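You operate a simulated robot arm through the tools that you are given. There is no shell and no other tool. Be economical: measure what you need, move in short steps, check, and stop when the job is done.

You run a simulated robot arm. Do the job below in one go: nothing can be reset, and whatever is moved stays where it is left.

## Task
Wax the stud in the vice, then free it and lay it in the green cradle.
Fine: the wax stick goes back in its stand.

It is judged by the outcome, as a careful person would: the job done as asked, and still so three seconds after it is handed in. It fails if anything else is knocked over, pushed out of place, dropped, spilled or broken.

## Robot
A 6-joint arm with a two-finger parallel gripper, fixed in place. Base frame: the origin is at the foot of the arm, x ahead of it, y to its left, z up; the work surface is at about z = 0. Readings come in cm, degrees, newtons and seconds.
With the tool pointing down near the work surface it reaches from about 14 to 58 cm from the base axis. Its first joint turns from -66.0 to 66.0 degrees. Payload 2.1 kg.
The TCP is the grasp point between the finger pads, 3 cm short of the fingertips. In the tool frame z runs along the fingers and y along their closing line. The gripper opens to 9.4 cm. The fingers are 2.8 cm wide and 1 cm thick; the gripper's body (5 by 9.6 cm) begins 5.5 cm behind the TCP.
Orientation is that of the tool frame in the base frame, as a unit quaternion [x, y, z, w]. With the fingers straight down and closing along the base's y, the tool's x points along the base's -x, its y along +y and its z along -z.

## Interface
- The arm moves only by the tool move_arm. Its argument "targets" is a list of rows, each an object of numbers (a shift or turn left out is 0, a gripper value left out holds the last): "tx", "ty", "tz": the shift along the tool's x, y, z in cm; "wx", "wy", "wz": the turn, a rotation vector about the tool's x, y, z in degrees; "hand": the gripper command, from -1 (fully open) to 1 (shut), values between in proportion. In form: [{"tx": .., "ty": .., "tz": .., "wx": .., "wy": .., "wz": .., "hand": ..}, ...]. A call has 1 to 10 rows; each row shifts and turns the commanded pose from where the row before left it, along the tool's axes as they then stand. A row lasts 0.2 s, in which the tool goes at most 5 cm and 8.6 degrees; a call with a longer step from one row to the next is refused whole, and so is a gripper value outside its range. Where a pose cannot be reached the arm comes as near as it can. A force on the tool above 70 N (or 10 N above the force at the start of the call, whichever is more), or a blocked arm, ends the call early, and 0.2 s more pass. Each finger travels about 7.2 cm/s and halts on what it meets, pressing with about 29 N; the grip force reading is that of the motor and also rises with nothing between the fingers. The clock runs only during rows and for 0.2 s after the last one: add rows that do not move to give the fingers time. The reply holds the time, the measured pose of the TCP, the force on the tool along the base axes, the opening and the grip force, in the units named above and with some noise, with the torque about the TCP (base axes, N m) and any sound that the robot's microphone picked up, and new pictures: "show" is both (left out), scene, wrist or none.
- Cameras (640 x 400 px; columns grow to the right, rows downward): "scene" is fixed at [7.34, -40.55, 47.1]; the picture's right is [0.61, -0.79, 0.00], its down [-0.55, -0.42, -0.72] and it looks along [0.57, 0.44, -0.69] (base axes); focal length 214 px, centre (320, 200). "wrist" rides on the gripper at [7.6, 1.4, -10.3] in the tool frame; the picture's right is [-0.18, 0.98, 0.00], its down [-0.75, -0.14, -0.64] and it looks along [-0.63, -0.12, 0.77] (tool axes); focal length 243 px, centre (320, 200). There is no depth. A picture from a camera that has moved, and an enlarged one, comes with that camera's place and axes in the base frame and with its lens. The place of the scene camera against the robot may be out by one fixed shift of up to 1.8 cm in any direction.
- zoom(camera, box): a new picture of the part [left, top, right, bottom] of that camera's present view, enlarged. It takes no simulated time.
- sign_off(): hands the job in; it is judged then, once.

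Work in short steps. Places have to be worked out from the pictures, the camera data and where the tool is seen: move nearer, look again, correct. Check each grasp and each placing, and mend what went wrong. You have 120 turns and 200 pictures in all, those below and enlarged ones among them. Open the gripper and draw the arm clear of the work before you hand the job in, unless the task says otherwise; then end with one line.

The tools are called after "Call:" by a JSON object that holds its "method" and its "body". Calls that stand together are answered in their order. move_arm: Moves the arm, as the interface text tells. Its arguments: {"type":"object","properties":{"targets":{"type":"array","items":{"type":"object","properties":{"tx":{"type":"number"},"ty":{"type":"number"},"tz":{"type":"number"},"wx":{"type":"number"},"wy":{"type":"number"},"wz":{"type":"number"},"hand":{"type":"number"}}}},"show":{"type":"string","enum":["both","scene","wrist","none"]}},"required":["targets"]} The other tools are called the same way: zoom (camera, box) takes an enlarged picture of a part of a camera's view; sign_off () hands the job in.

At the start:

```text
clock: 0.0
ee_pos: [26.55, 11.65, 34.88]
orientation: [0.0, 1.0, 0.001, 0.001]
contact_force: [-0.4, -0.4, 0.1]
torque: [-0.02, 0.02, -0.02]
gripper_width: 9.39
gripper_force: 0.1
```

scene: 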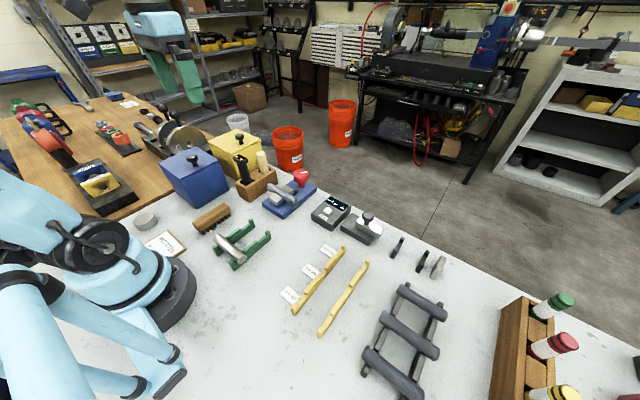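
wrist: 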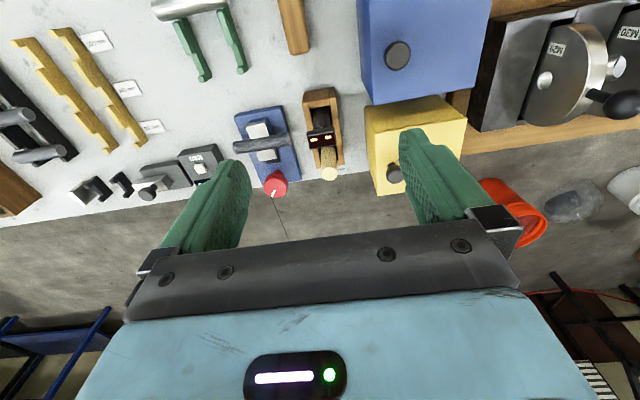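

The scene shows a blue vice with a red knob, a wooden stand with sticks, and a green cradle that already holds something. I'll zoom in on these.

Call:
{"method": "zoom", "body": {"camera": "scene", "box": [220, 130, 400, 260]}}

Call:
{"method": "zoom", "body": {"camera": "wrist", "box": [200, 70, 400, 220]}}

Call:
{"method": "zoom", "body": {"camera": "scene", "box": [130, 180, 290, 290]}}

```text
3.08 times, centred on (310, 195) of scene
camera zoom: at [7.34, -40.55, 47.1], right [0.61, -0.79, 0.0], down [-0.55, -0.42, -0.72], along [0.57, 0.44, -0.69], focal length 660 px, centre (351, 215)
```

zoom: 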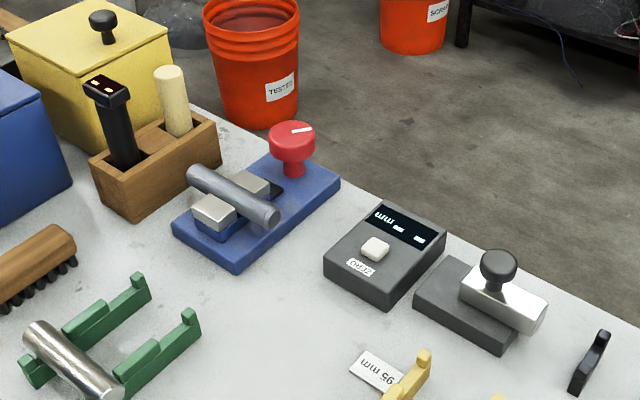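

```text
2.67 times, centred on (300, 145) of wrist
camera zoom: at [18.85, 13.12, 45.18], right [0.18, 0.98, 0.0], down [0.75, -0.14, 0.64], along [0.63, -0.12, -0.77], focal length 647 px, centre (373, 347)
```

zoom: 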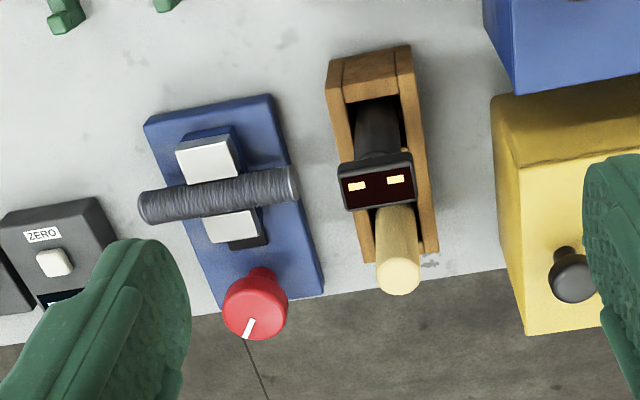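

```text
3.64 times, centred on (210, 235) of scene
camera zoom: at [7.34, -40.55, 47.1], right [0.61, -0.79, 0.0], down [-0.55, -0.42, -0.72], along [0.57, 0.44, -0.69], focal length 780 px, centre (720, 73)
```

zoom: 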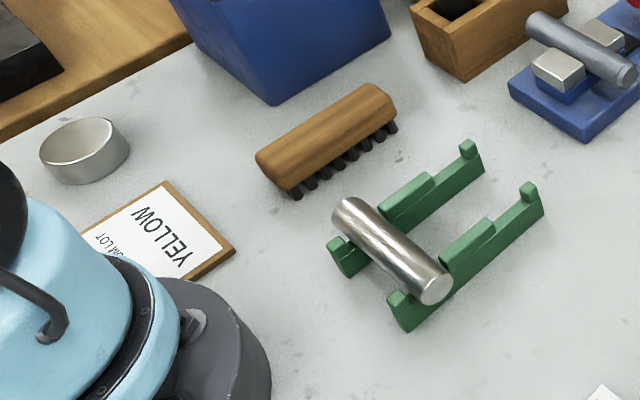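

I'll read the sign, the stand, and the vice knob close up before moving.

Call:
{"method": "zoom", "body": {"camera": "scene", "box": [140, 220, 200, 260]}}

Call:
{"method": "zoom", "body": {"camera": "scene", "box": [240, 145, 320, 215]}}

Call:
{"method": "zoom", "body": {"camera": "wrist", "box": [230, 85, 350, 205]}}

```text
10.00 times, centred on (170, 240) of scene
camera zoom: at [7.34, -40.55, 47.1], right [0.61, -0.79, 0.0], down [-0.55, -0.42, -0.72], along [0.57, 0.44, -0.69], focal length 2145 px, centre (1820, -200)
```

zoom: 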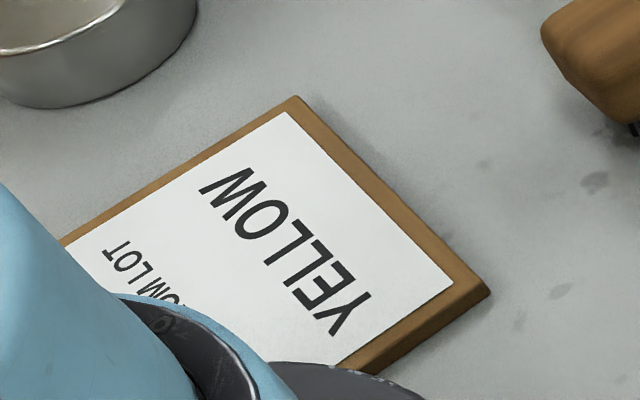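

```text
5.71 times, centred on (280, 180) of scene
camera zoom: at [7.34, -40.55, 47.1], right [0.61, -0.79, 0.0], down [-0.55, -0.42, -0.72], along [0.57, 0.44, -0.69], focal length 1226 px, centre (549, 314)
```

zoom: 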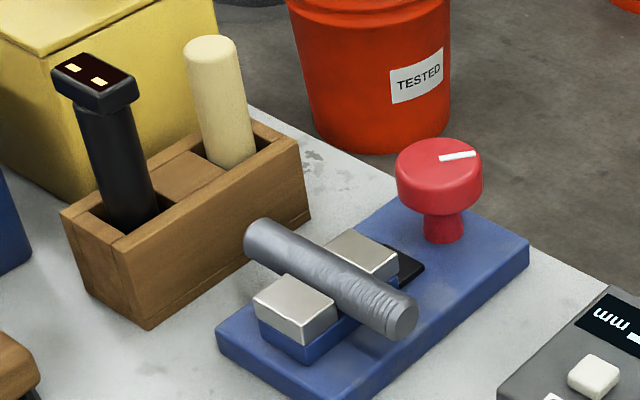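

```text
3.33 times, centred on (290, 145) of wrist
camera zoom: at [18.85, 13.12, 45.18], right [0.18, 0.98, 0.0], down [0.75, -0.14, 0.64], along [0.63, -0.12, -0.77], focal length 809 px, centre (420, 383)
```

zoom: 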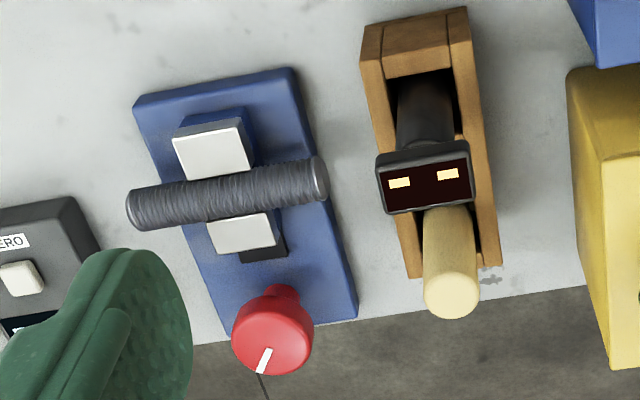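

The wax stick looks to be near (42, 10) and the vice stud near (37, -1). I'll move nearer to measure them.

Call:
{"method": "move_arm", "body": {"targets": [{"tx": 1, "ty": -2, "tz": 2.5}, {"tx": 1, "ty": -2, "tz": 2.7}, {"tx": 0.5, "ty": -1.6, "tz": 2.7}, {}], "show": "wrist"}}

```text
clock: 1.0
ee_pos: [24.01, 6.01, 27.15]
orientation: [0.0, 1.0, 0.001, 0.001]
contact_force: [0.3, 0.2, -0.5]
torque: [0.03, 0.0, -0.01]
gripper_width: 9.42
gripper_force: 0.1
camera wrist: at [16.32, 7.57, 37.47], right [0.18, 0.98, 0.0], down [0.75, -0.14, 0.64], along [0.63, -0.12, -0.77], focal length 243 px, centre (320, 200)
```

wrist: 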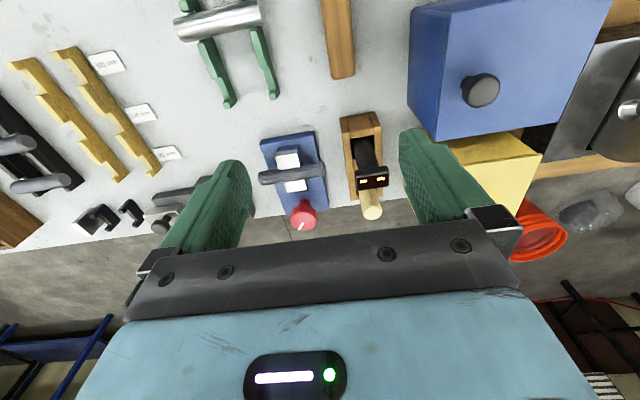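

Call:
{"method": "zoom", "body": {"camera": "wrist", "box": [240, 100, 400, 240]}}

Call:
{"method": "zoom", "body": {"camera": "wrist", "box": [150, 0, 300, 110]}}

```text
2.86 times, centred on (320, 170) of wrist
camera zoom: at [16.32, 7.57, 37.47], right [0.18, 0.98, 0.0], down [0.75, -0.14, 0.64], along [0.63, -0.12, -0.77], focal length 693 px, centre (320, 286)
```

zoom: 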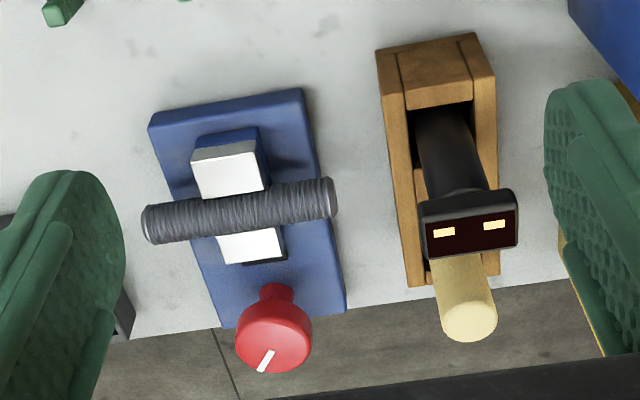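

```text
3.64 times, centred on (225, 55) of wrist
camera zoom: at [16.32, 7.57, 37.47], right [0.18, 0.98, 0.0], down [0.75, -0.14, 0.64], along [0.63, -0.12, -0.77], focal length 882 px, centre (666, 727)
```

zoom: 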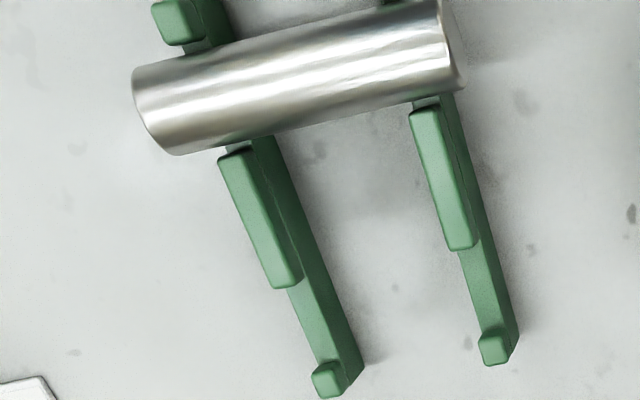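

I triangulate the wax stick top at about (41.3, 10.45, 11.4), standing upright. The stand is aligned with x and its rim is at z≈5, with the yellow box at y>16. I'll hover above the stick with the fingers partly closed.

Call:
{"method": "move_arm", "body": {"targets": [{"tx": -3.5, "ty": 0.9, "tz": 1.0, "hand": -0.3}, {"tx": -3.5, "ty": 0.9, "tz": 1}, {"tx": -3.5, "ty": 0.9, "tz": 1}, {"tx": -3.5, "ty": 0.9, "tz": 1}, {"tx": -3.3, "ty": 0.85, "tz": 1}, {}]}}

```text
clock: 2.4
ee_pos: [41.19, 10.15, 21.85]
orientation: [0.0, 1.0, 0.001, 0.001]
contact_force: [0.3, -0.1, 0.3]
torque: [-0.03, 0.01, 0.02]
gripper_width: 6.13
gripper_force: 0.0
camera wrist: at [33.51, 11.67, 32.27], right [0.18, 0.98, 0.0], down [0.75, -0.14, 0.64], along [0.63, -0.12, -0.77], focal length 243 px, centre (320, 200)
```

scene: 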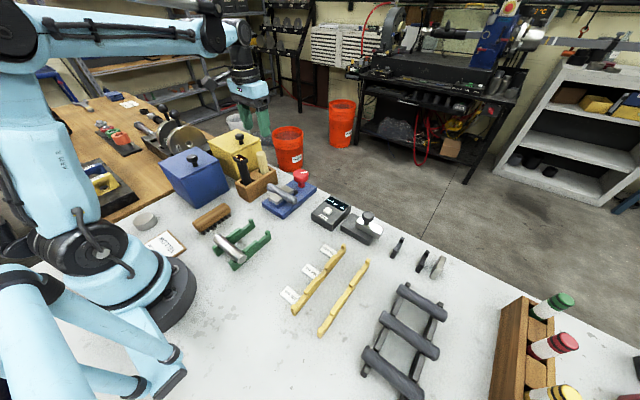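
wrist: 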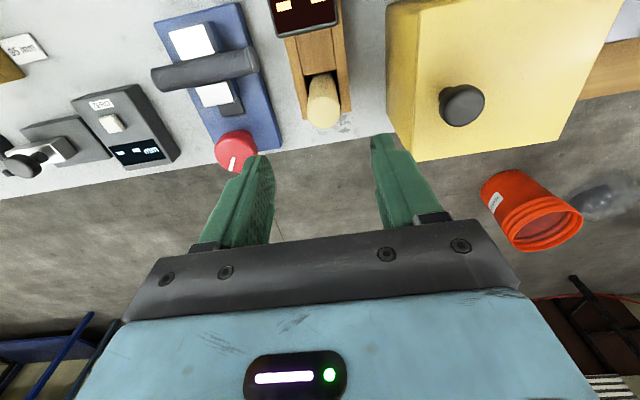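

Looking straight down, the stick is at about (41.0, 10.5). I'll correct y by +0.35 and descend to z≈9.

Call:
{"method": "move_arm", "body": {"targets": [{"tx": 0.15, "ty": 0.35, "tz": 3.5}, {"tz": 3.5}, {"tz": 3}, {"tz": 2.85}, {}]}}

```text
clock: 3.6
ee_pos: [40.98, 11.03, 9.08]
orientation: [0.001, 1.0, 0.001, 0.001]
contact_force: [-1.1, 0.9, 0.5]
torque: [0.0, 0.02, 0.01]
gripper_width: 6.1
gripper_force: 0.1
camera wrist: at [33.33, 12.57, 19.36], right [0.18, 0.98, 0.0], down [0.75, -0.14, 0.64], along [0.63, -0.12, -0.77], focal length 243 px, centre (320, 200)
```

scene: 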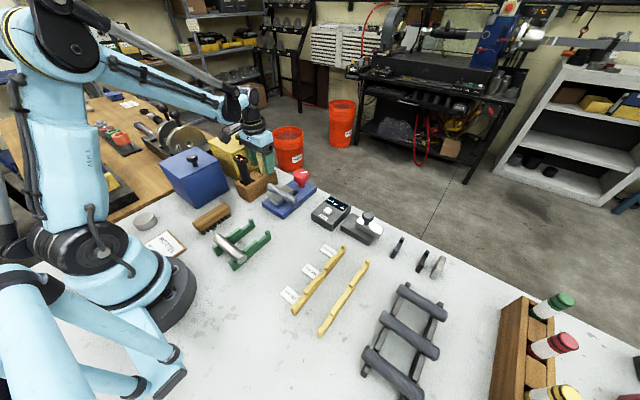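
wrist: 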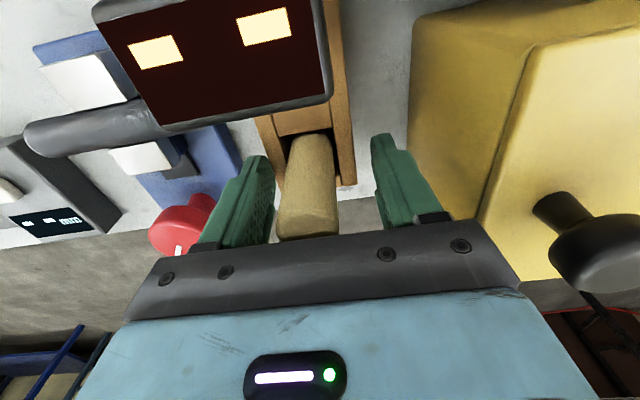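

The TCP reads y=11.0 and the stick is at 10.5, so I'll shift back and close on it.

Call:
{"method": "move_arm", "body": {"targets": [{"ty": -0.5}, {}, {"hand": 0.2}, {"hand": 1}, {}, {}]}}

```text
clock: 5.0
ee_pos: [40.95, 10.55, 9.2]
orientation: [0.0, 1.0, 0.001, 0.002]
contact_force: [1.3, 0.2, 0.2]
torque: [0.03, -0.01, 0.01]
gripper_width: 2.69
gripper_force: 29.4
camera wrist: at [33.34, 12.05, 19.51], right [0.18, 0.98, 0.0], down [0.75, -0.14, 0.64], along [0.63, -0.12, -0.77], focal length 243 px, centre (320, 200)
```

scene: 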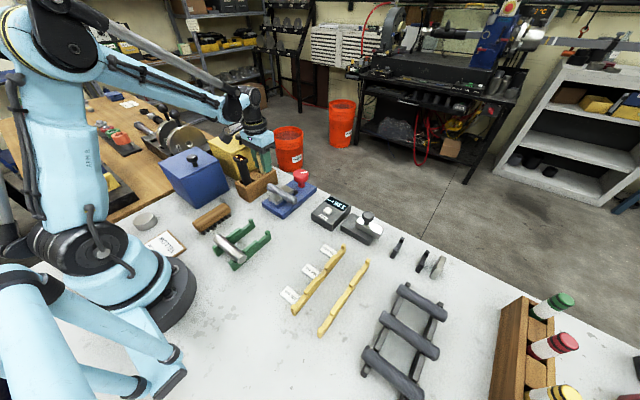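
wrist: 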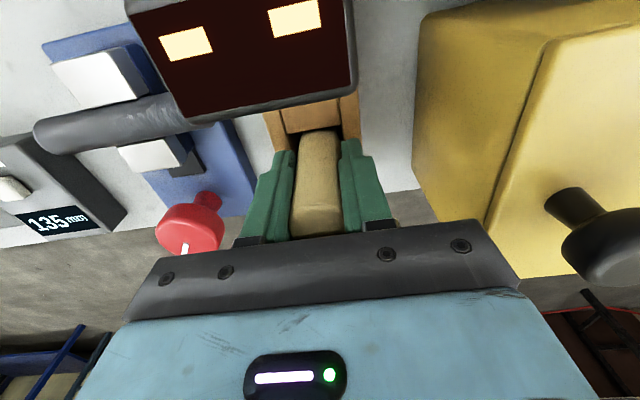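

Gripped at 2.69 cm. I'll lift straight up and look for the stick's lower end.

Call:
{"method": "move_arm", "body": {"targets": [{"tz": -1.5}, {"tz": -3}, {"tz": -3.5}, {"tz": -4}, {}]}}

Call:
{"method": "zoom", "body": {"camera": "scene", "box": [220, 90, 360, 220]}}

```text
clock: 6.2
ee_pos: [40.94, 10.19, 21.0]
orientation: [0.0, 1.0, 0.001, 0.001]
contact_force: [-0.8, -0.2, -0.7]
torque: [0.02, -0.01, 0.04]
gripper_width: 2.7
gripper_force: 29.1
camera wrist: at [33.26, 11.77, 31.41], right [0.18, 0.98, 0.0], down [0.75, -0.14, 0.64], along [0.63, -0.12, -0.77], focal length 243 px, centre (320, 200)
```

scene: 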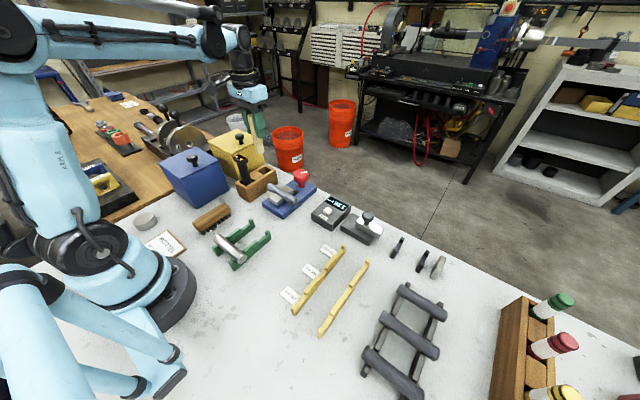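
wrist: 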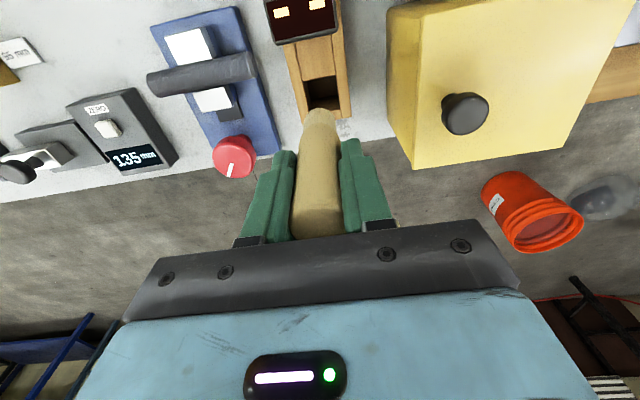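

```text
3.08 times, centred on (290, 155) of scene
camera zoom: at [7.34, -40.55, 47.1], right [0.61, -0.79, 0.0], down [-0.55, -0.42, -0.72], along [0.57, 0.44, -0.69], focal length 660 px, centre (412, 338)
```

zoom: 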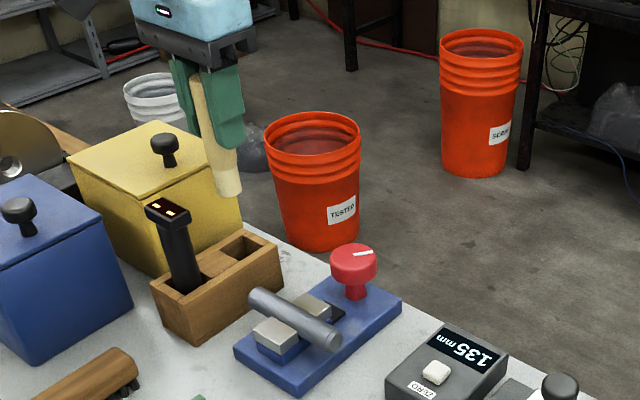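

The stick came out clean, with its lower end roughly 8.7 cm below the TCP. By triangulation the stud axis runs from (36.7, -6.4) to (37.2, 4.5) at z≈4.5, with radius about 1.1. I'll go over its +y end, staying clear of the black handle.

Call:
{"method": "move_arm", "body": {"targets": [{"ty": -3.6}, {"ty": -3.6, "tx": 1.0}, {"tx": 2.8}, {"tz": 2}, {"tz": 2}, {}]}}

Call:
{"method": "zoom", "body": {"camera": "scene", "box": [230, 110, 350, 220]}}

```text
clock: 7.6
ee_pos: [37.49, 2.93, 16.96]
orientation: [0.0, 1.0, 0.001, 0.001]
contact_force: [-0.2, 0.2, -0.1]
torque: [0.02, 0.0, -0.01]
gripper_width: 2.68
gripper_force: 29.2
camera wrist: at [29.82, 4.54, 27.28], right [0.18, 0.98, 0.0], down [0.75, -0.14, 0.64], along [0.63, -0.12, -0.77], focal length 243 px, centre (320, 200)
```

scene: 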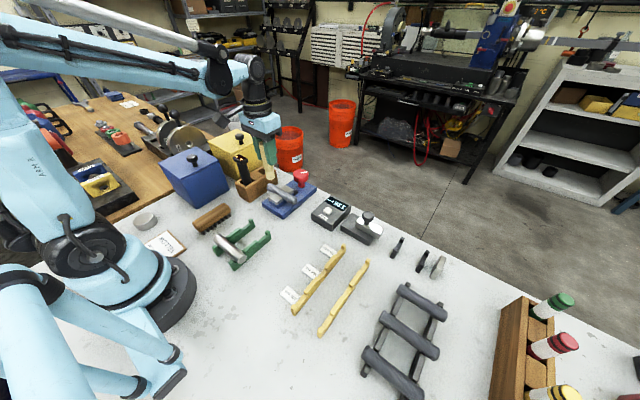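
wrist: 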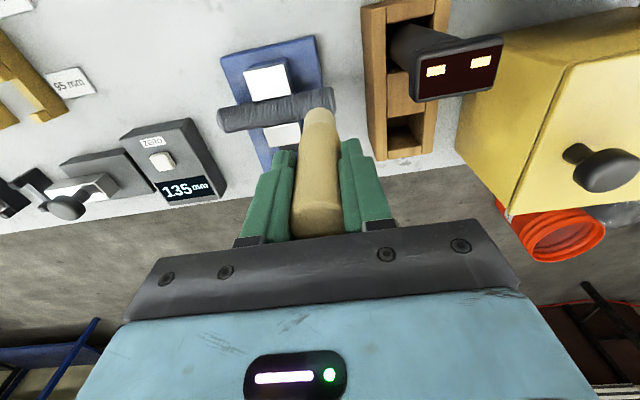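

```text
3.64 times, centred on (290, 165) of scene
camera zoom: at [7.34, -40.55, 47.1], right [0.61, -0.79, 0.0], down [-0.55, -0.42, -0.72], along [0.57, 0.44, -0.69], focal length 780 px, centre (429, 327)
```

zoom: 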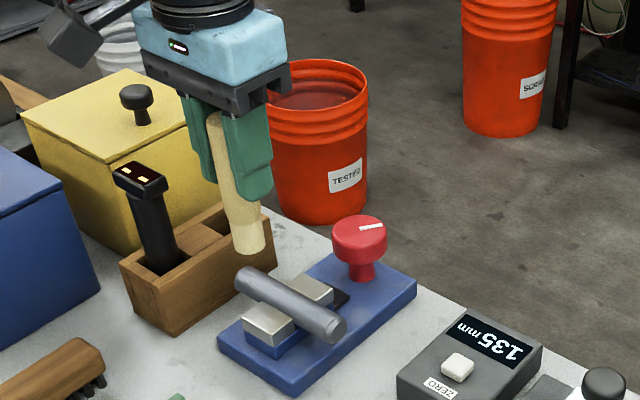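

The stud end is under the stick, and the axis x is about 37.0, so I'll shift x by -0.45. Then I'll lower gently until I feel contact.

Call:
{"method": "move_arm", "body": {"targets": [{"tx": 0.45, "tz": 0.7}, {"tz": 0.5}, {"tz": 0.4}, {"tz": 0.3}, {}], "show": "none"}}

```text
clock: 8.8
ee_pos: [37.21, 3.05, 15.04]
orientation: [0.0, 1.0, 0.002, 0.001]
contact_force: [0.1, -0.2, -0.1]
torque: [0.03, -0.01, 0.0]
gripper_width: 2.68
gripper_force: 29.3
```

No contact yet at z=15.0, so I'll continue in small steps.

Call:
{"method": "move_arm", "body": {"targets": [{"tz": 0.2}, {"tz": 0.2}, {"tz": 0.2}, {}], "show": "none"}}

Call:
{"method": "zoom", "body": {"camera": "scene", "box": [250, 140, 330, 210]}}

```text
clock: 9.8
ee_pos: [37.07, 3.16, 14.5]
orientation: [0.0, 1.0, 0.001, 0.002]
contact_force: [-0.3, -0.5, 1.0]
torque: [-0.05, 0.0, 0.0]
gripper_width: 2.7
gripper_force: 29.0
```

```text
5.71 times, centred on (290, 175) of scene
camera zoom: at [7.34, -40.55, 47.1], right [0.61, -0.79, 0.0], down [-0.55, -0.42, -0.72], along [0.57, 0.44, -0.69], focal length 1226 px, centre (491, 343)
```

zoom: 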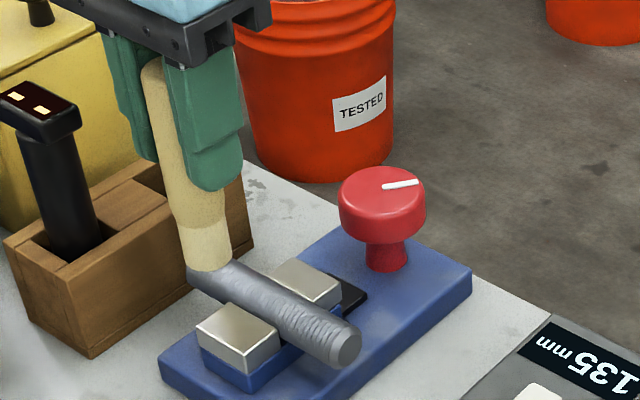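

It is nearly touching. I'll ease down in 0.1 cm steps.

Call:
{"method": "move_arm", "body": {"targets": [{"tz": 0.1}, {"tz": 0.1}, {}], "show": "none"}}

```text
clock: 10.6
ee_pos: [37.12, 3.18, 14.39]
orientation: [0.0, 1.0, 0.001, 0.001]
contact_force: [-0.4, 8.4, 15.4]
torque: [0.58, -0.02, -0.04]
gripper_width: 2.71
gripper_force: 28.9
```

Firm contact at 15 N up. I'll ease off slightly and stroke toward -y along the stud.

Call:
{"method": "move_arm", "body": {"targets": [{"tz": -0.08}, {"ty": -0.4}, {"ty": -0.6, "tx": 0.02}, {"ty": -0.8, "tx": 0.03}, {"ty": -0.8, "tx": 0.03}, {"ty": -0.8, "tx": 0.03}, {}], "show": "none"}}

Call:
{"method": "zoom", "body": {"camera": "scene", "box": [250, 140, 330, 210]}}

```text
clock: 12.2
ee_pos: [36.84, -0.17, 14.38]
orientation: [0.0, 1.0, -0.001, 0.001]
contact_force: [2.1, 5.0, 12.9]
torque: [0.42, -0.14, -0.01]
gripper_width: 2.71
gripper_force: 28.6
```

```text
5.71 times, centred on (290, 175) of scene
camera zoom: at [7.33, -40.55, 47.1], right [0.61, -0.79, 0.0], down [-0.55, -0.42, -0.72], along [0.57, 0.44, -0.69], focal length 1226 px, centre (491, 343)
```

zoom: 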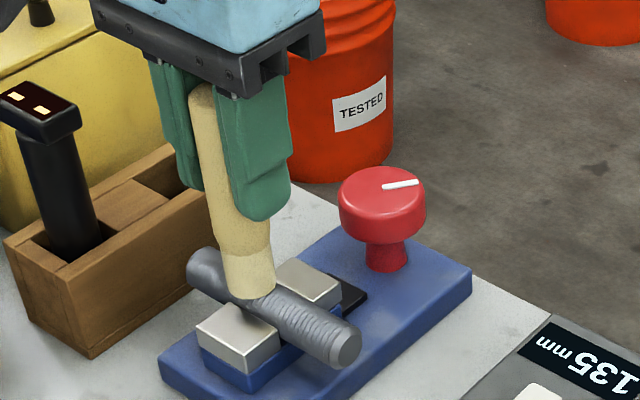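

The stroke is going well; I'll carry on over the threaded end.

Call:
{"method": "move_arm", "body": {"targets": [{"ty": -0.7, "tx": 0.03}, {"ty": -0.8, "tx": 0.03}, {"ty": -0.8, "tx": 0.03}, {"ty": -0.8, "tx": 0.03}, {"ty": -0.8, "tx": 0.03}, {"ty": -0.7, "tx": 0.03}, {"ty": -0.6}, {}]}}

Call:
{"method": "zoom", "body": {"camera": "scene", "box": [250, 140, 330, 210]}}

Call:
{"method": "zoom", "body": {"camera": "wrist", "box": [240, 50, 440, 200]}}

```text
clock: 14.0
ee_pos: [36.74, -5.44, 14.56]
orientation: [0.0, 1.0, 0.001, 0.0]
contact_force: [1.0, 0.3, -0.6]
torque: [-0.01, -0.02, -0.01]
gripper_width: 2.7
gripper_force: 28.7
camera wrist: at [28.98, -3.92, 24.84], right [0.18, 0.98, 0.0], down [0.75, -0.14, 0.64], along [0.63, -0.12, -0.77], focal length 243 px, centre (320, 200)
```

scene: 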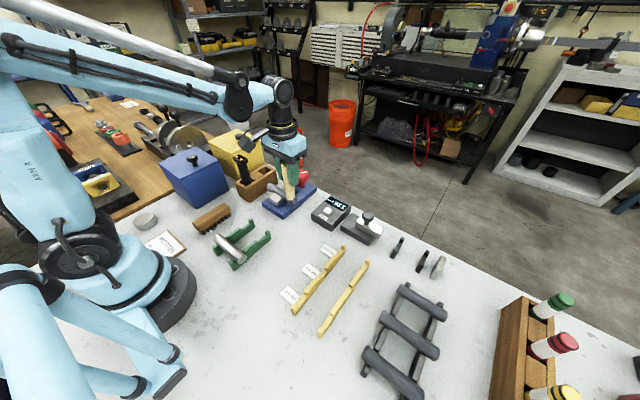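
wrist: 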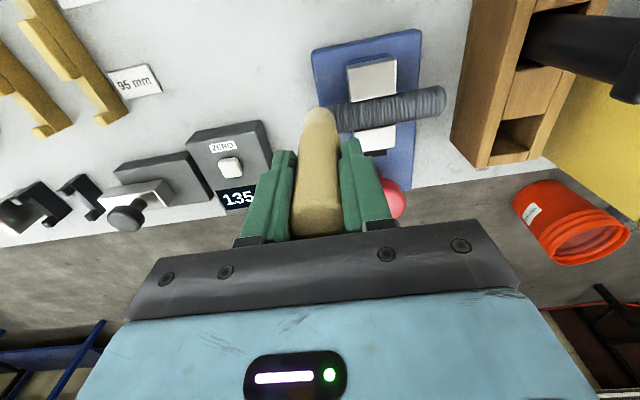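

```text
5.71 times, centred on (290, 175) of scene
camera zoom: at [7.34, -40.55, 47.1], right [0.61, -0.79, 0.0], down [-0.55, -0.42, -0.72], along [0.57, 0.44, -0.69], focal length 1226 px, centre (491, 343)
```

zoom: 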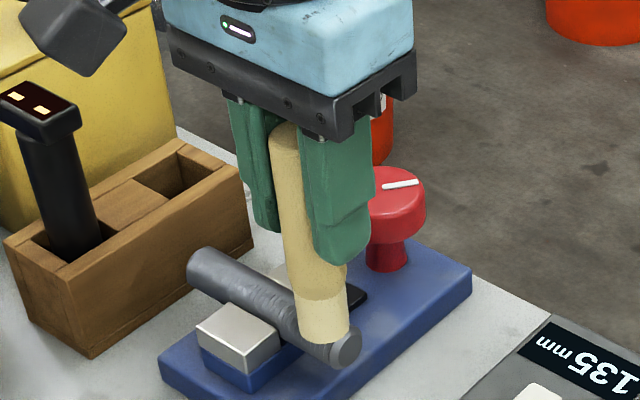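

```text
2.67 times, centred on (340, 125) of wrist
camera zoom: at [28.98, -3.92, 24.84], right [0.18, 0.98, 0.0], down [0.75, -0.14, 0.64], along [0.63, -0.12, -0.77], focal length 647 px, centre (267, 400)
```

zoom: 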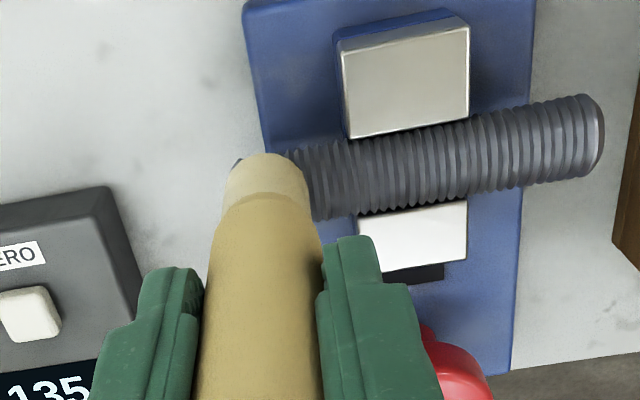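

Contact was lost near the -y end, where the arm reads z=14.56. I'll press down slightly here and check.

Call:
{"method": "move_arm", "body": {"targets": [{"tz": 0.1}, {"tz": 0.08}, {}], "show": "none"}}

```text
clock: 14.8
ee_pos: [36.77, -5.55, 14.41]
orientation: [0.0, 1.0, 0.001, 0.001]
contact_force: [-0.4, -1.1, 3.5]
torque: [0.13, 0.03, 0.01]
gripper_width: 2.7
gripper_force: 29.3
```

Light contact at 3.5 N. I'll press a touch more and stroke back toward +y.

Call:
{"method": "move_arm", "body": {"targets": [{"tz": 0.05}, {"ty": 0.5, "tx": -0.02}, {"ty": 0.6, "tx": -0.02}, {"ty": 0.7, "tx": -0.02}, {"ty": 0.7, "tx": -0.02}, {"ty": 0.7, "tx": -0.02}, {}], "show": "none"}}

Call:
{"method": "zoom", "body": {"camera": "scene", "box": [250, 140, 330, 210]}}

```text
clock: 16.4
ee_pos: [36.75, -2.65, 14.2]
orientation: [0.001, 1.0, 0.0, 0.001]
contact_force: [-1.7, -8.4, 21.0]
torque: [-0.79, 0.1, -0.04]
gripper_width: 2.7
gripper_force: 29.1
```

```text
5.71 times, centred on (290, 175) of scene
camera zoom: at [7.33, -40.55, 47.1], right [0.61, -0.79, 0.0], down [-0.55, -0.42, -0.72], along [0.57, 0.44, -0.69], focal length 1226 px, centre (491, 343)
```

zoom: 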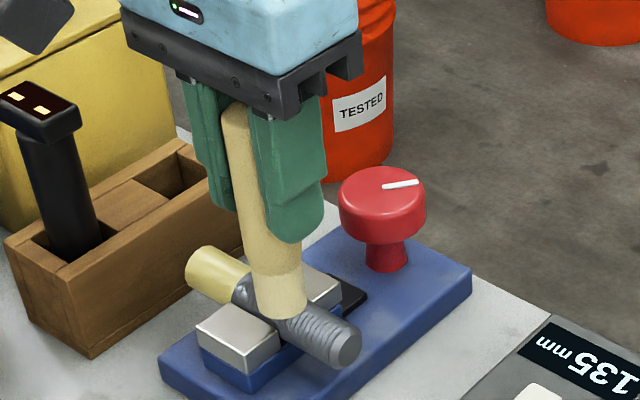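

Wax is now visible on the +y end of the stud, so I get coating feedback. I'll relieve the force a little and keep stroking back to the +y end.

Call:
{"method": "move_arm", "body": {"targets": [{"tz": -0.06}, {"ty": 0.7, "tx": -0.02}, {"ty": 0.7, "tx": -0.02}, {"ty": 0.7, "tx": -0.02}, {"ty": 0.7, "tx": -0.02}, {"ty": 0.7, "tx": -0.02}, {"ty": 0.7, "tx": -0.02}, {"ty": 0.7, "tx": -0.02}, {"ty": 0.7, "tx": -0.02}, {}], "show": "none"}}

Call:
{"method": "zoom", "body": {"camera": "scene", "box": [250, 140, 330, 210]}}

```text
clock: 18.6
ee_pos: [36.91, 3.37, 14.27]
orientation: [0.0, 1.0, 0.001, 0.001]
contact_force: [0.0, 0.1, 1.9]
torque: [0.02, -0.05, 0.0]
gripper_width: 2.67
gripper_force: 29.2
```

```text
5.71 times, centred on (290, 175) of scene
camera zoom: at [7.34, -40.55, 47.1], right [0.61, -0.79, 0.0], down [-0.55, -0.42, -0.72], along [0.57, 0.44, -0.69], focal length 1226 px, centre (491, 343)
```

zoom: 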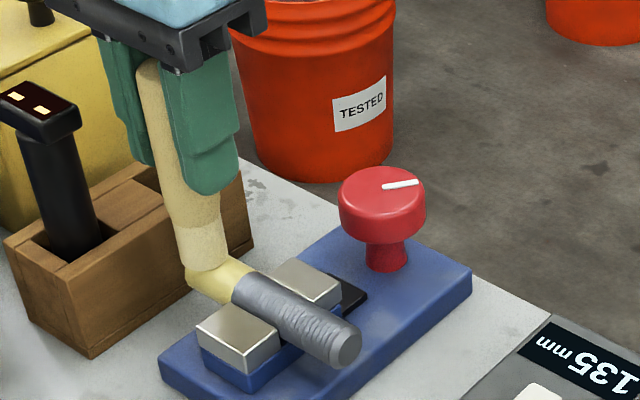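

Only the +y third looks coated so far. I'll stroke the middle again with moderate pressure and watch what changes.

Call:
{"method": "move_arm", "body": {"targets": [{"tz": 0.06}, {"ty": -0.6, "tx": 0.02}, {"ty": -0.6, "tx": 0.02}, {"ty": -0.6, "tx": 0.02}, {"ty": -0.6, "tx": 0.02}, {"ty": -0.6, "tx": 0.02}, {"ty": -0.6, "tx": 0.02}, {}], "show": "none"}}

Call:
{"method": "zoom", "body": {"camera": "scene", "box": [250, 140, 330, 210]}}

Call:
{"method": "zoom", "body": {"camera": "wrist", "box": [200, 50, 400, 200]}}

```text
clock: 20.4
ee_pos: [36.81, -0.24, 14.38]
orientation: [0.0, 1.0, 0.001, 0.001]
contact_force: [-0.3, 0.5, -0.6]
torque: [0.02, -0.02, -0.02]
gripper_width: 2.68
gripper_force: 28.9
```

```text
5.71 times, centred on (290, 175) of scene
camera zoom: at [7.34, -40.55, 47.1], right [0.61, -0.79, 0.0], down [-0.55, -0.42, -0.72], along [0.57, 0.44, -0.69], focal length 1226 px, centre (491, 343)
```

zoom: 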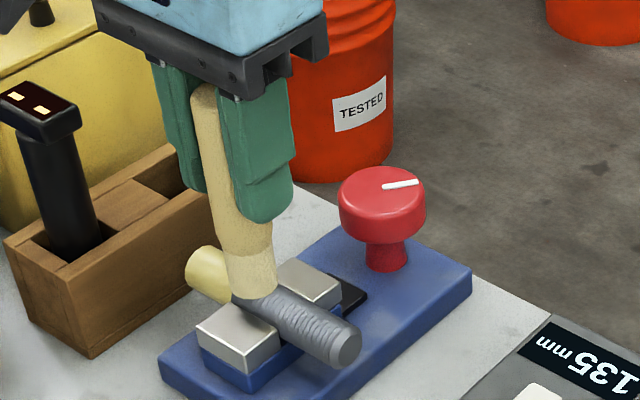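

```text
2.67 times, centred on (300, 125) of wrist
camera zoom: at [29.18, 1.2, 24.65], right [0.18, 0.98, 0.0], down [0.75, -0.14, 0.64], along [0.63, -0.12, -0.77], focal length 647 px, centre (373, 400)
```

zoom: 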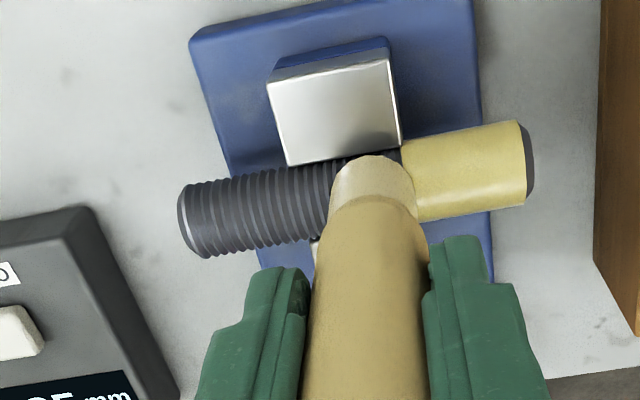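

The +y section carries a wax coat, and contact is lost again here. I'll press until it is firm, then stroke through the middle and the -y end.

Call:
{"method": "move_arm", "body": {"targets": [{"tz": 0.1}, {"tz": 0.05}, {}], "show": "none"}}

```text
clock: 21.2
ee_pos: [36.93, -0.25, 14.12]
orientation: [0.0, 1.0, 0.001, 0.001]
contact_force: [-2.2, -5.3, 18.6]
torque: [-0.34, 0.09, 0.02]
gripper_width: 2.67
gripper_force: 28.6
```

Call:
{"method": "move_arm", "body": {"targets": [{"ty": -0.5, "tx": 0.02}, {"ty": -0.5, "tx": 0.02}, {"ty": -0.5, "tx": 0.02}, {"ty": 0.5, "tx": -0.02}, {"ty": 0.5, "tx": -0.02}, {"ty": 0.5, "tx": -0.02}, {}], "show": "none"}}

Call:
{"method": "zoom", "body": {"camera": "scene", "box": [250, 140, 330, 210]}}

```text
clock: 22.8
ee_pos: [36.97, -0.29, 14.16]
orientation: [0.0, 1.0, 0.001, 0.0]
contact_force: [0.7, 0.4, -0.9]
torque: [0.02, 0.0, 0.03]
gripper_width: 2.67
gripper_force: 29.3
```

```text
5.71 times, centred on (290, 175) of scene
camera zoom: at [7.34, -40.55, 47.1], right [0.61, -0.79, 0.0], down [-0.55, -0.42, -0.72], along [0.57, 0.44, -0.69], focal length 1226 px, centre (491, 343)
```

zoom: 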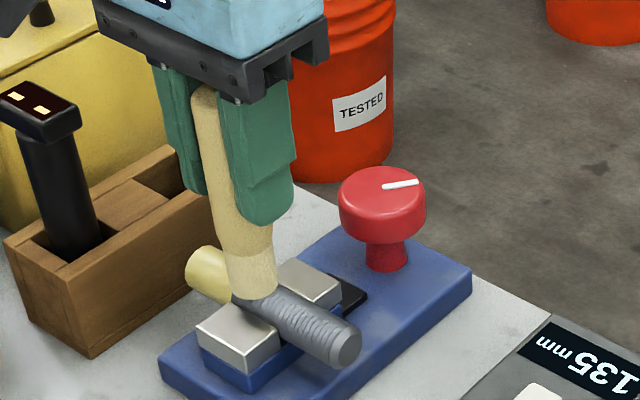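

No change in the middle, and contact was lost again because the stick slides up a little in the grip. I'll press again and rub the free -y end with a longer stroke.

Call:
{"method": "move_arm", "body": {"targets": [{"tz": 0.1}, {"ty": -0.6, "tx": 0.02}, {"ty": -0.6, "tx": 0.02}, {"ty": -0.7, "tx": 0.03}, {"ty": -0.7, "tx": 0.03}, {"ty": -0.7, "tx": 0.03}, {}], "show": "none"}}

Call:
{"method": "zoom", "body": {"camera": "scene", "box": [250, 140, 330, 210]}}

```text
clock: 24.4
ee_pos: [36.8, -3.65, 13.9]
orientation: [0.0, 1.0, -0.001, 0.001]
contact_force: [-0.6, 1.1, 15.7]
torque: [0.41, 0.09, 0.02]
gripper_width: 2.73
gripper_force: 28.7
```

```text
5.71 times, centred on (290, 175) of scene
camera zoom: at [7.33, -40.55, 47.1], right [0.61, -0.79, 0.0], down [-0.55, -0.42, -0.72], along [0.57, 0.44, -0.69], focal length 1226 px, centre (491, 343)
```

zoom: 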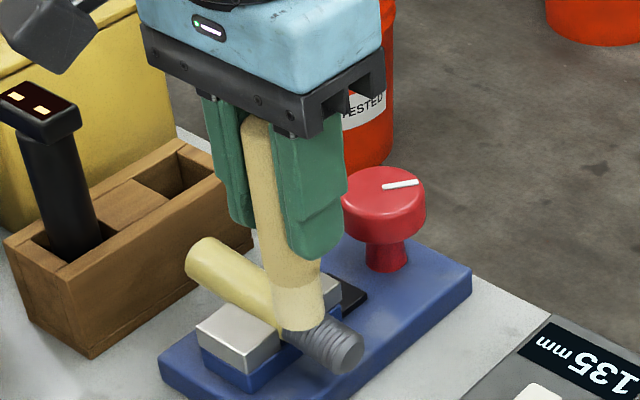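

The middle is now coated as well. I'll keep going over the -y end.

Call:
{"method": "move_arm", "body": {"targets": [{"ty": -0.5, "tx": 0.02}, {"ty": -0.5, "tx": 0.02}, {"ty": -0.5, "tx": 0.02}, {"ty": -0.5, "tx": 0.02}, {"ty": 0.5, "tx": -0.02}, {"ty": 0.5, "tx": -0.02}, {"ty": 0.5, "tx": -0.02}, {}], "show": "none"}}

Call:
{"method": "zoom", "body": {"camera": "scene", "box": [250, 140, 330, 210]}}

```text
clock: 26.2
ee_pos: [36.86, -4.05, 14.1]
orientation: [0.0, 1.0, 0.001, 0.001]
contact_force: [0.8, -0.7, 0.2]
torque: [0.04, 0.0, 0.0]
gripper_width: 2.68
gripper_force: 29.1
```

```text
5.71 times, centred on (290, 175) of scene
camera zoom: at [7.34, -40.55, 47.1], right [0.61, -0.79, 0.0], down [-0.55, -0.42, -0.72], along [0.57, 0.44, -0.69], focal length 1226 px, centre (491, 343)
```

zoom: 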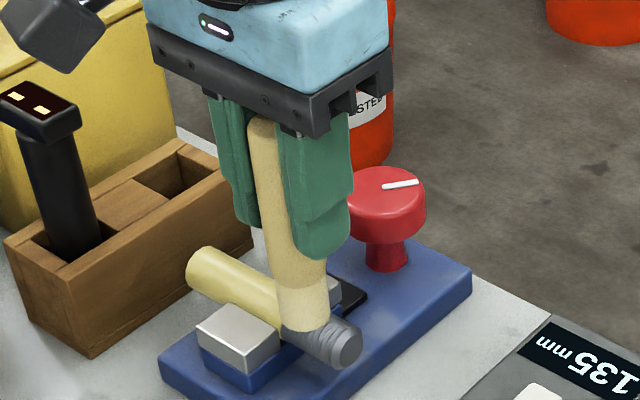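

One section remains at the -y end. I'll press for contact again and stroke it.

Call:
{"method": "move_arm", "body": {"targets": [{"tz": 0.1}, {"tz": 0.1}, {"ty": -0.4, "tx": 0.02}, {"ty": -0.4, "tx": 0.02}, {"ty": -0.4, "tx": 0.02}, {"ty": -0.4, "tx": 0.02}, {}], "show": "none"}}

Call:
{"method": "zoom", "body": {"camera": "scene", "box": [250, 140, 330, 210]}}

```text
clock: 27.8
ee_pos: [36.69, -5.69, 13.84]
orientation: [0.0, 1.0, 0.001, 0.001]
contact_force: [-0.1, 1.0, 2.8]
torque: [0.13, -0.02, 0.01]
gripper_width: 2.71
gripper_force: 29.1
```

```text
5.71 times, centred on (290, 175) of scene
camera zoom: at [7.34, -40.55, 47.1], right [0.61, -0.79, 0.0], down [-0.55, -0.42, -0.72], along [0.57, 0.44, -0.69], focal length 1226 px, centre (491, 343)
```

zoom: 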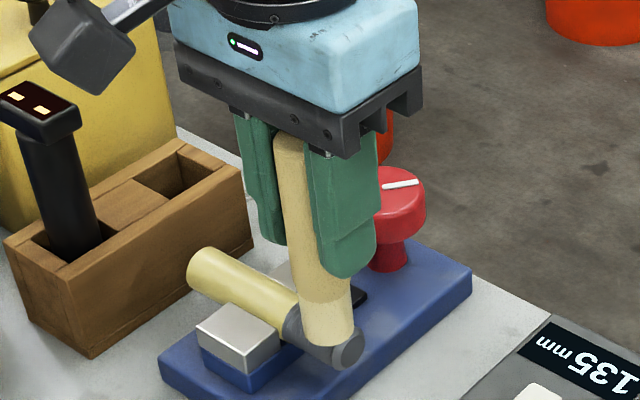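

Call:
{"method": "move_arm", "body": {"targets": [{"tz": 0.1}, {"ty": 0.4, "tx": -0.02}, {"ty": 0.4, "tx": -0.02}, {"ty": 0.4, "tx": -0.02}, {"ty": 0.4, "tx": -0.02}, {"ty": 0.4, "tx": -0.02}, {}], "show": "none"}}

Call:
{"method": "zoom", "body": {"camera": "scene", "box": [250, 140, 330, 210]}}

```text
clock: 29.4
ee_pos: [36.75, -3.61, 13.73]
orientation: [-0.001, 1.0, 0.002, 0.001]
contact_force: [1.1, 0.1, 1.9]
torque: [0.1, -0.05, -0.02]
gripper_width: 2.71
gripper_force: 29.1
```

```text
5.71 times, centred on (290, 175) of scene
camera zoom: at [7.34, -40.55, 47.1], right [0.61, -0.79, 0.0], down [-0.55, -0.42, -0.72], along [0.57, 0.44, -0.69], focal length 1226 px, centre (491, 343)
```

zoom: 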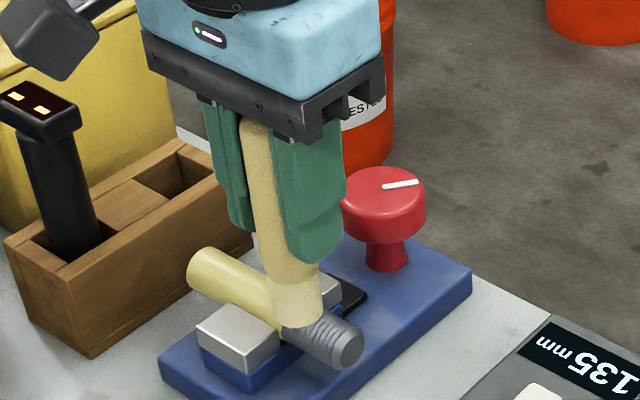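

Light contact here (2 N). I'll press firmer and stroke in one go from here past the -y end.

Call:
{"method": "move_arm", "body": {"targets": [{"tz": 0.12}, {"ty": -0.4, "tx": 0.02, "tz": 0.02}, {"ty": -0.5, "tx": 0.02, "tz": 0.02}, {"ty": -0.5, "tx": 0.02, "tz": 0.02}, {"ty": -0.5, "tx": 0.02, "tz": 0.02}, {"ty": -0.4, "tx": 0.02}, {}], "show": "none"}}

Call:
{"method": "zoom", "body": {"camera": "scene", "box": [250, 140, 330, 210]}}

Call:
{"method": "zoom", "body": {"camera": "wrist", "box": [240, 50, 440, 200]}}

```text
clock: 31.0
ee_pos: [36.7, -6.17, 13.4]
orientation: [0.0, 1.0, 0.001, 0.001]
contact_force: [-0.2, -0.2, 1.6]
torque: [0.14, 0.03, -0.03]
gripper_width: 2.68
gripper_force: 28.8
```

```text
5.71 times, centred on (290, 175) of scene
camera zoom: at [7.34, -40.55, 47.1], right [0.61, -0.79, 0.0], down [-0.55, -0.42, -0.72], along [0.57, 0.44, -0.69], focal length 1226 px, centre (491, 343)
```

zoom: 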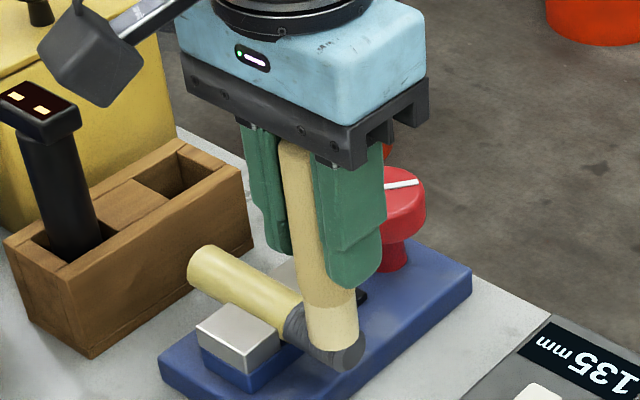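

```text
2.67 times, centred on (340, 125) of wrist
camera zoom: at [28.96, -4.53, 23.82], right [0.18, 0.98, 0.0], down [0.75, -0.14, 0.64], along [0.63, -0.12, -0.77], focal length 647 px, centre (267, 400)
```

zoom: 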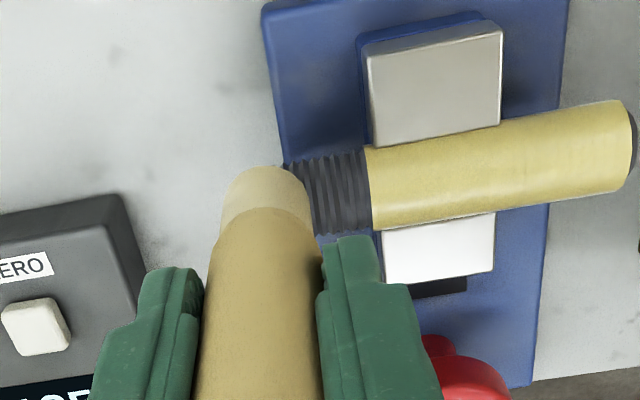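

Call:
{"method": "move_arm", "body": {"targets": [{"tz": -0.1}, {"ty": 0.6, "tx": -0.02}, {"tz": 0.1}, {}], "show": "none"}}

```text
clock: 32.0
ee_pos: [36.87, -5.4, 13.53]
orientation: [0.0, 1.0, 0.001, 0.001]
contact_force: [0.5, -0.2, 2.9]
torque: [-0.07, 0.0, 0.03]
gripper_width: 2.67
gripper_force: 28.8
```

Call:
{"method": "move_arm", "body": {"targets": [{"tz": 0.08}, {}], "show": "none"}}

```text
clock: 32.6
ee_pos: [36.64, -5.44, 13.33]
orientation: [0.0, 1.0, 0.001, 0.001]
contact_force: [0.7, -1.1, 2.9]
torque: [-0.16, -0.05, -0.03]
gripper_width: 2.72
gripper_force: 29.5
```

Call:
{"method": "zoom", "body": {"camera": "scene", "box": [265, 160, 315, 205]}}

Call:
{"method": "zoom", "body": {"camera": "wrist", "box": [270, 80, 390, 170]}}

```text
8.89 times, centred on (290, 182) of scene
camera zoom: at [7.34, -40.55, 47.1], right [0.61, -0.79, 0.0], down [-0.55, -0.42, -0.72], along [0.57, 0.44, -0.69], focal length 1906 px, centre (587, 356)
```

zoom: 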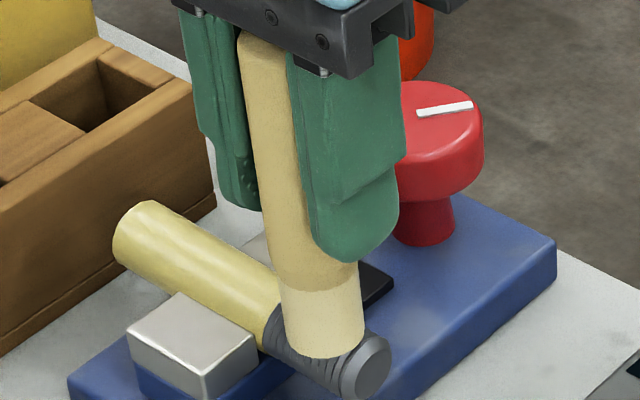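

```text
4.44 times, centred on (330, 125) of wrist
camera zoom: at [28.98, -3.81, 23.76], right [0.18, 0.98, 0.0], down [0.75, -0.14, 0.64], along [0.63, -0.12, -0.77], focal length 1078 px, centre (276, 533)
```

zoom: 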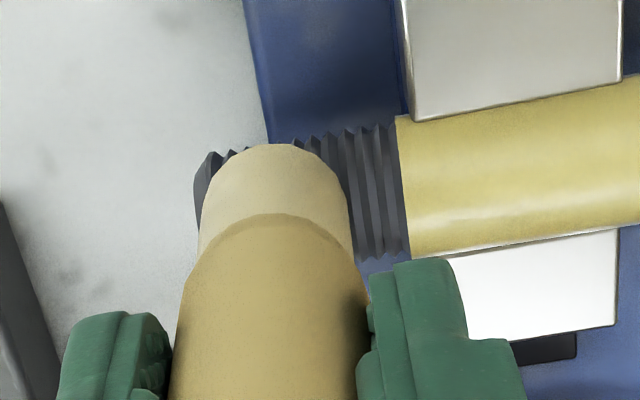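

The stick is centred over the stud but contact is light. I'll press a bit more.

Call:
{"method": "move_arm", "body": {"targets": [{"tz": 0.06}, {"tz": 0.06}, {}], "show": "none"}}

```text
clock: 33.4
ee_pos: [36.82, -5.36, 13.21]
orientation: [0.0, 1.0, 0.001, 0.001]
contact_force: [-0.4, -2.8, 6.7]
torque: [-0.24, 0.0, -0.04]
gripper_width: 2.69
gripper_force: 29.4
```

Call:
{"method": "move_arm", "body": {"targets": [{"ty": 0.3}, {"ty": 0.3, "tz": 0.03}, {"ty": 0.3, "tz": 0.03}, {"ty": 0.3, "tz": 0.03}, {"ty": 0.3}, {"ty": 0.3}, {"ty": 0.3}, {"ty": 0.3}, {}], "show": "none"}}

Call:
{"method": "zoom", "body": {"camera": "scene", "box": [250, 140, 330, 210]}}

```text
clock: 35.4
ee_pos: [36.73, -2.97, 13.41]
orientation: [0.0, 1.0, 0.001, 0.001]
contact_force: [-0.4, -0.4, -1.8]
torque: [0.0, 0.02, 0.01]
gripper_width: 2.69
gripper_force: 28.3
```

```text
5.71 times, centred on (290, 175) of scene
camera zoom: at [7.34, -40.55, 47.1], right [0.61, -0.79, 0.0], down [-0.55, -0.42, -0.72], along [0.57, 0.44, -0.69], focal length 1226 px, centre (491, 343)
```

zoom: 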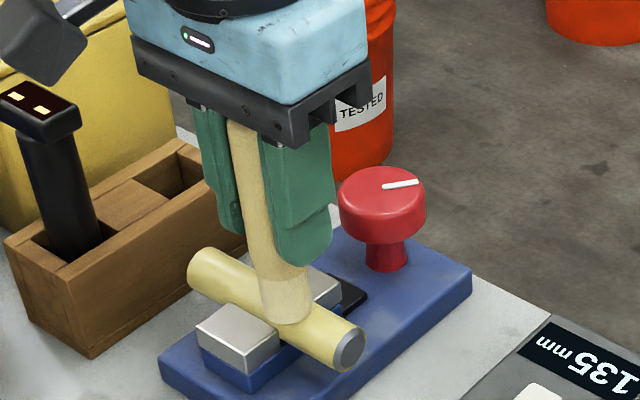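

The whole stud is now coated. I'll lift the stick and examine how it sits in the grip.

Call:
{"method": "move_arm", "body": {"targets": [{"tz": -2}, {"tz": -3}, {"tz": -4}, {"tx": -4.2, "ty": 0.5}, {"ty": 3.5}, {"ty": 3.5}, {"ty": 2}, {}]}}

Call:
{"method": "zoom", "body": {"camera": "scene", "box": [220, 90, 320, 210]}}

Call:
{"method": "zoom", "body": {"camera": "wrist", "box": [240, 0, 400, 240]}}

```text
clock: 37.2
ee_pos: [40.99, 6.31, 22.24]
orientation: [0.001, 1.0, 0.003, 0.001]
contact_force: [-0.3, -0.8, -1.3]
torque: [0.0, 0.02, 0.0]
gripper_width: 2.66
gripper_force: 28.5
camera wrist: at [33.28, 7.87, 32.55], right [0.18, 0.98, 0.0], down [0.75, -0.14, 0.64], along [0.63, -0.12, -0.77], focal length 243 px, centre (320, 200)
```

scene: 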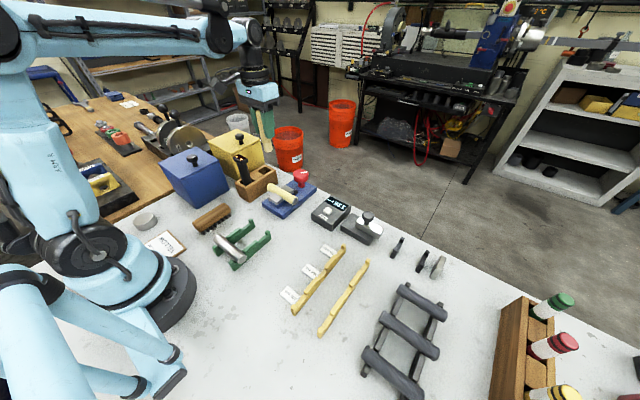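
wrist: 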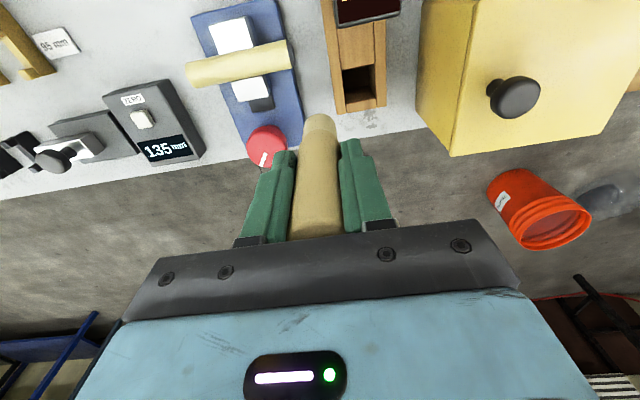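

```text
3.33 times, centred on (270, 150) of scene
camera zoom: at [7.34, -40.55, 47.1], right [0.61, -0.79, 0.0], down [-0.55, -0.42, -0.72], along [0.57, 0.44, -0.69], focal length 715 px, centre (487, 367)
```

zoom: 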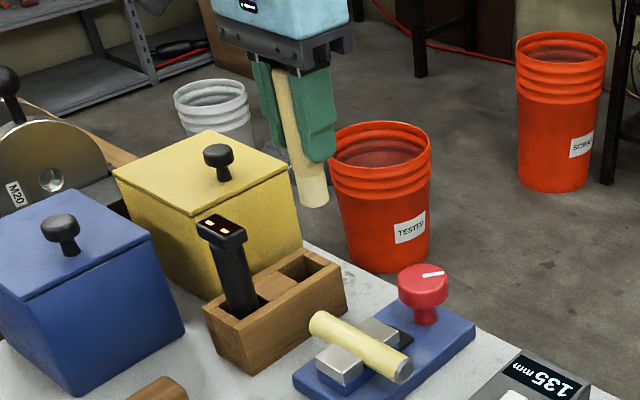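

```text
1.67 times, centred on (320, 120) of wrist
camera zoom: at [33.28, 7.87, 32.55], right [0.18, 0.98, 0.0], down [0.75, -0.14, 0.64], along [0.63, -0.12, -0.77], focal length 404 px, centre (320, 333)
```

zoom: 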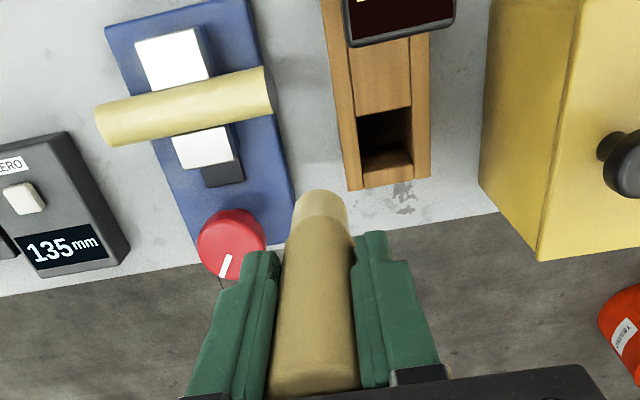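

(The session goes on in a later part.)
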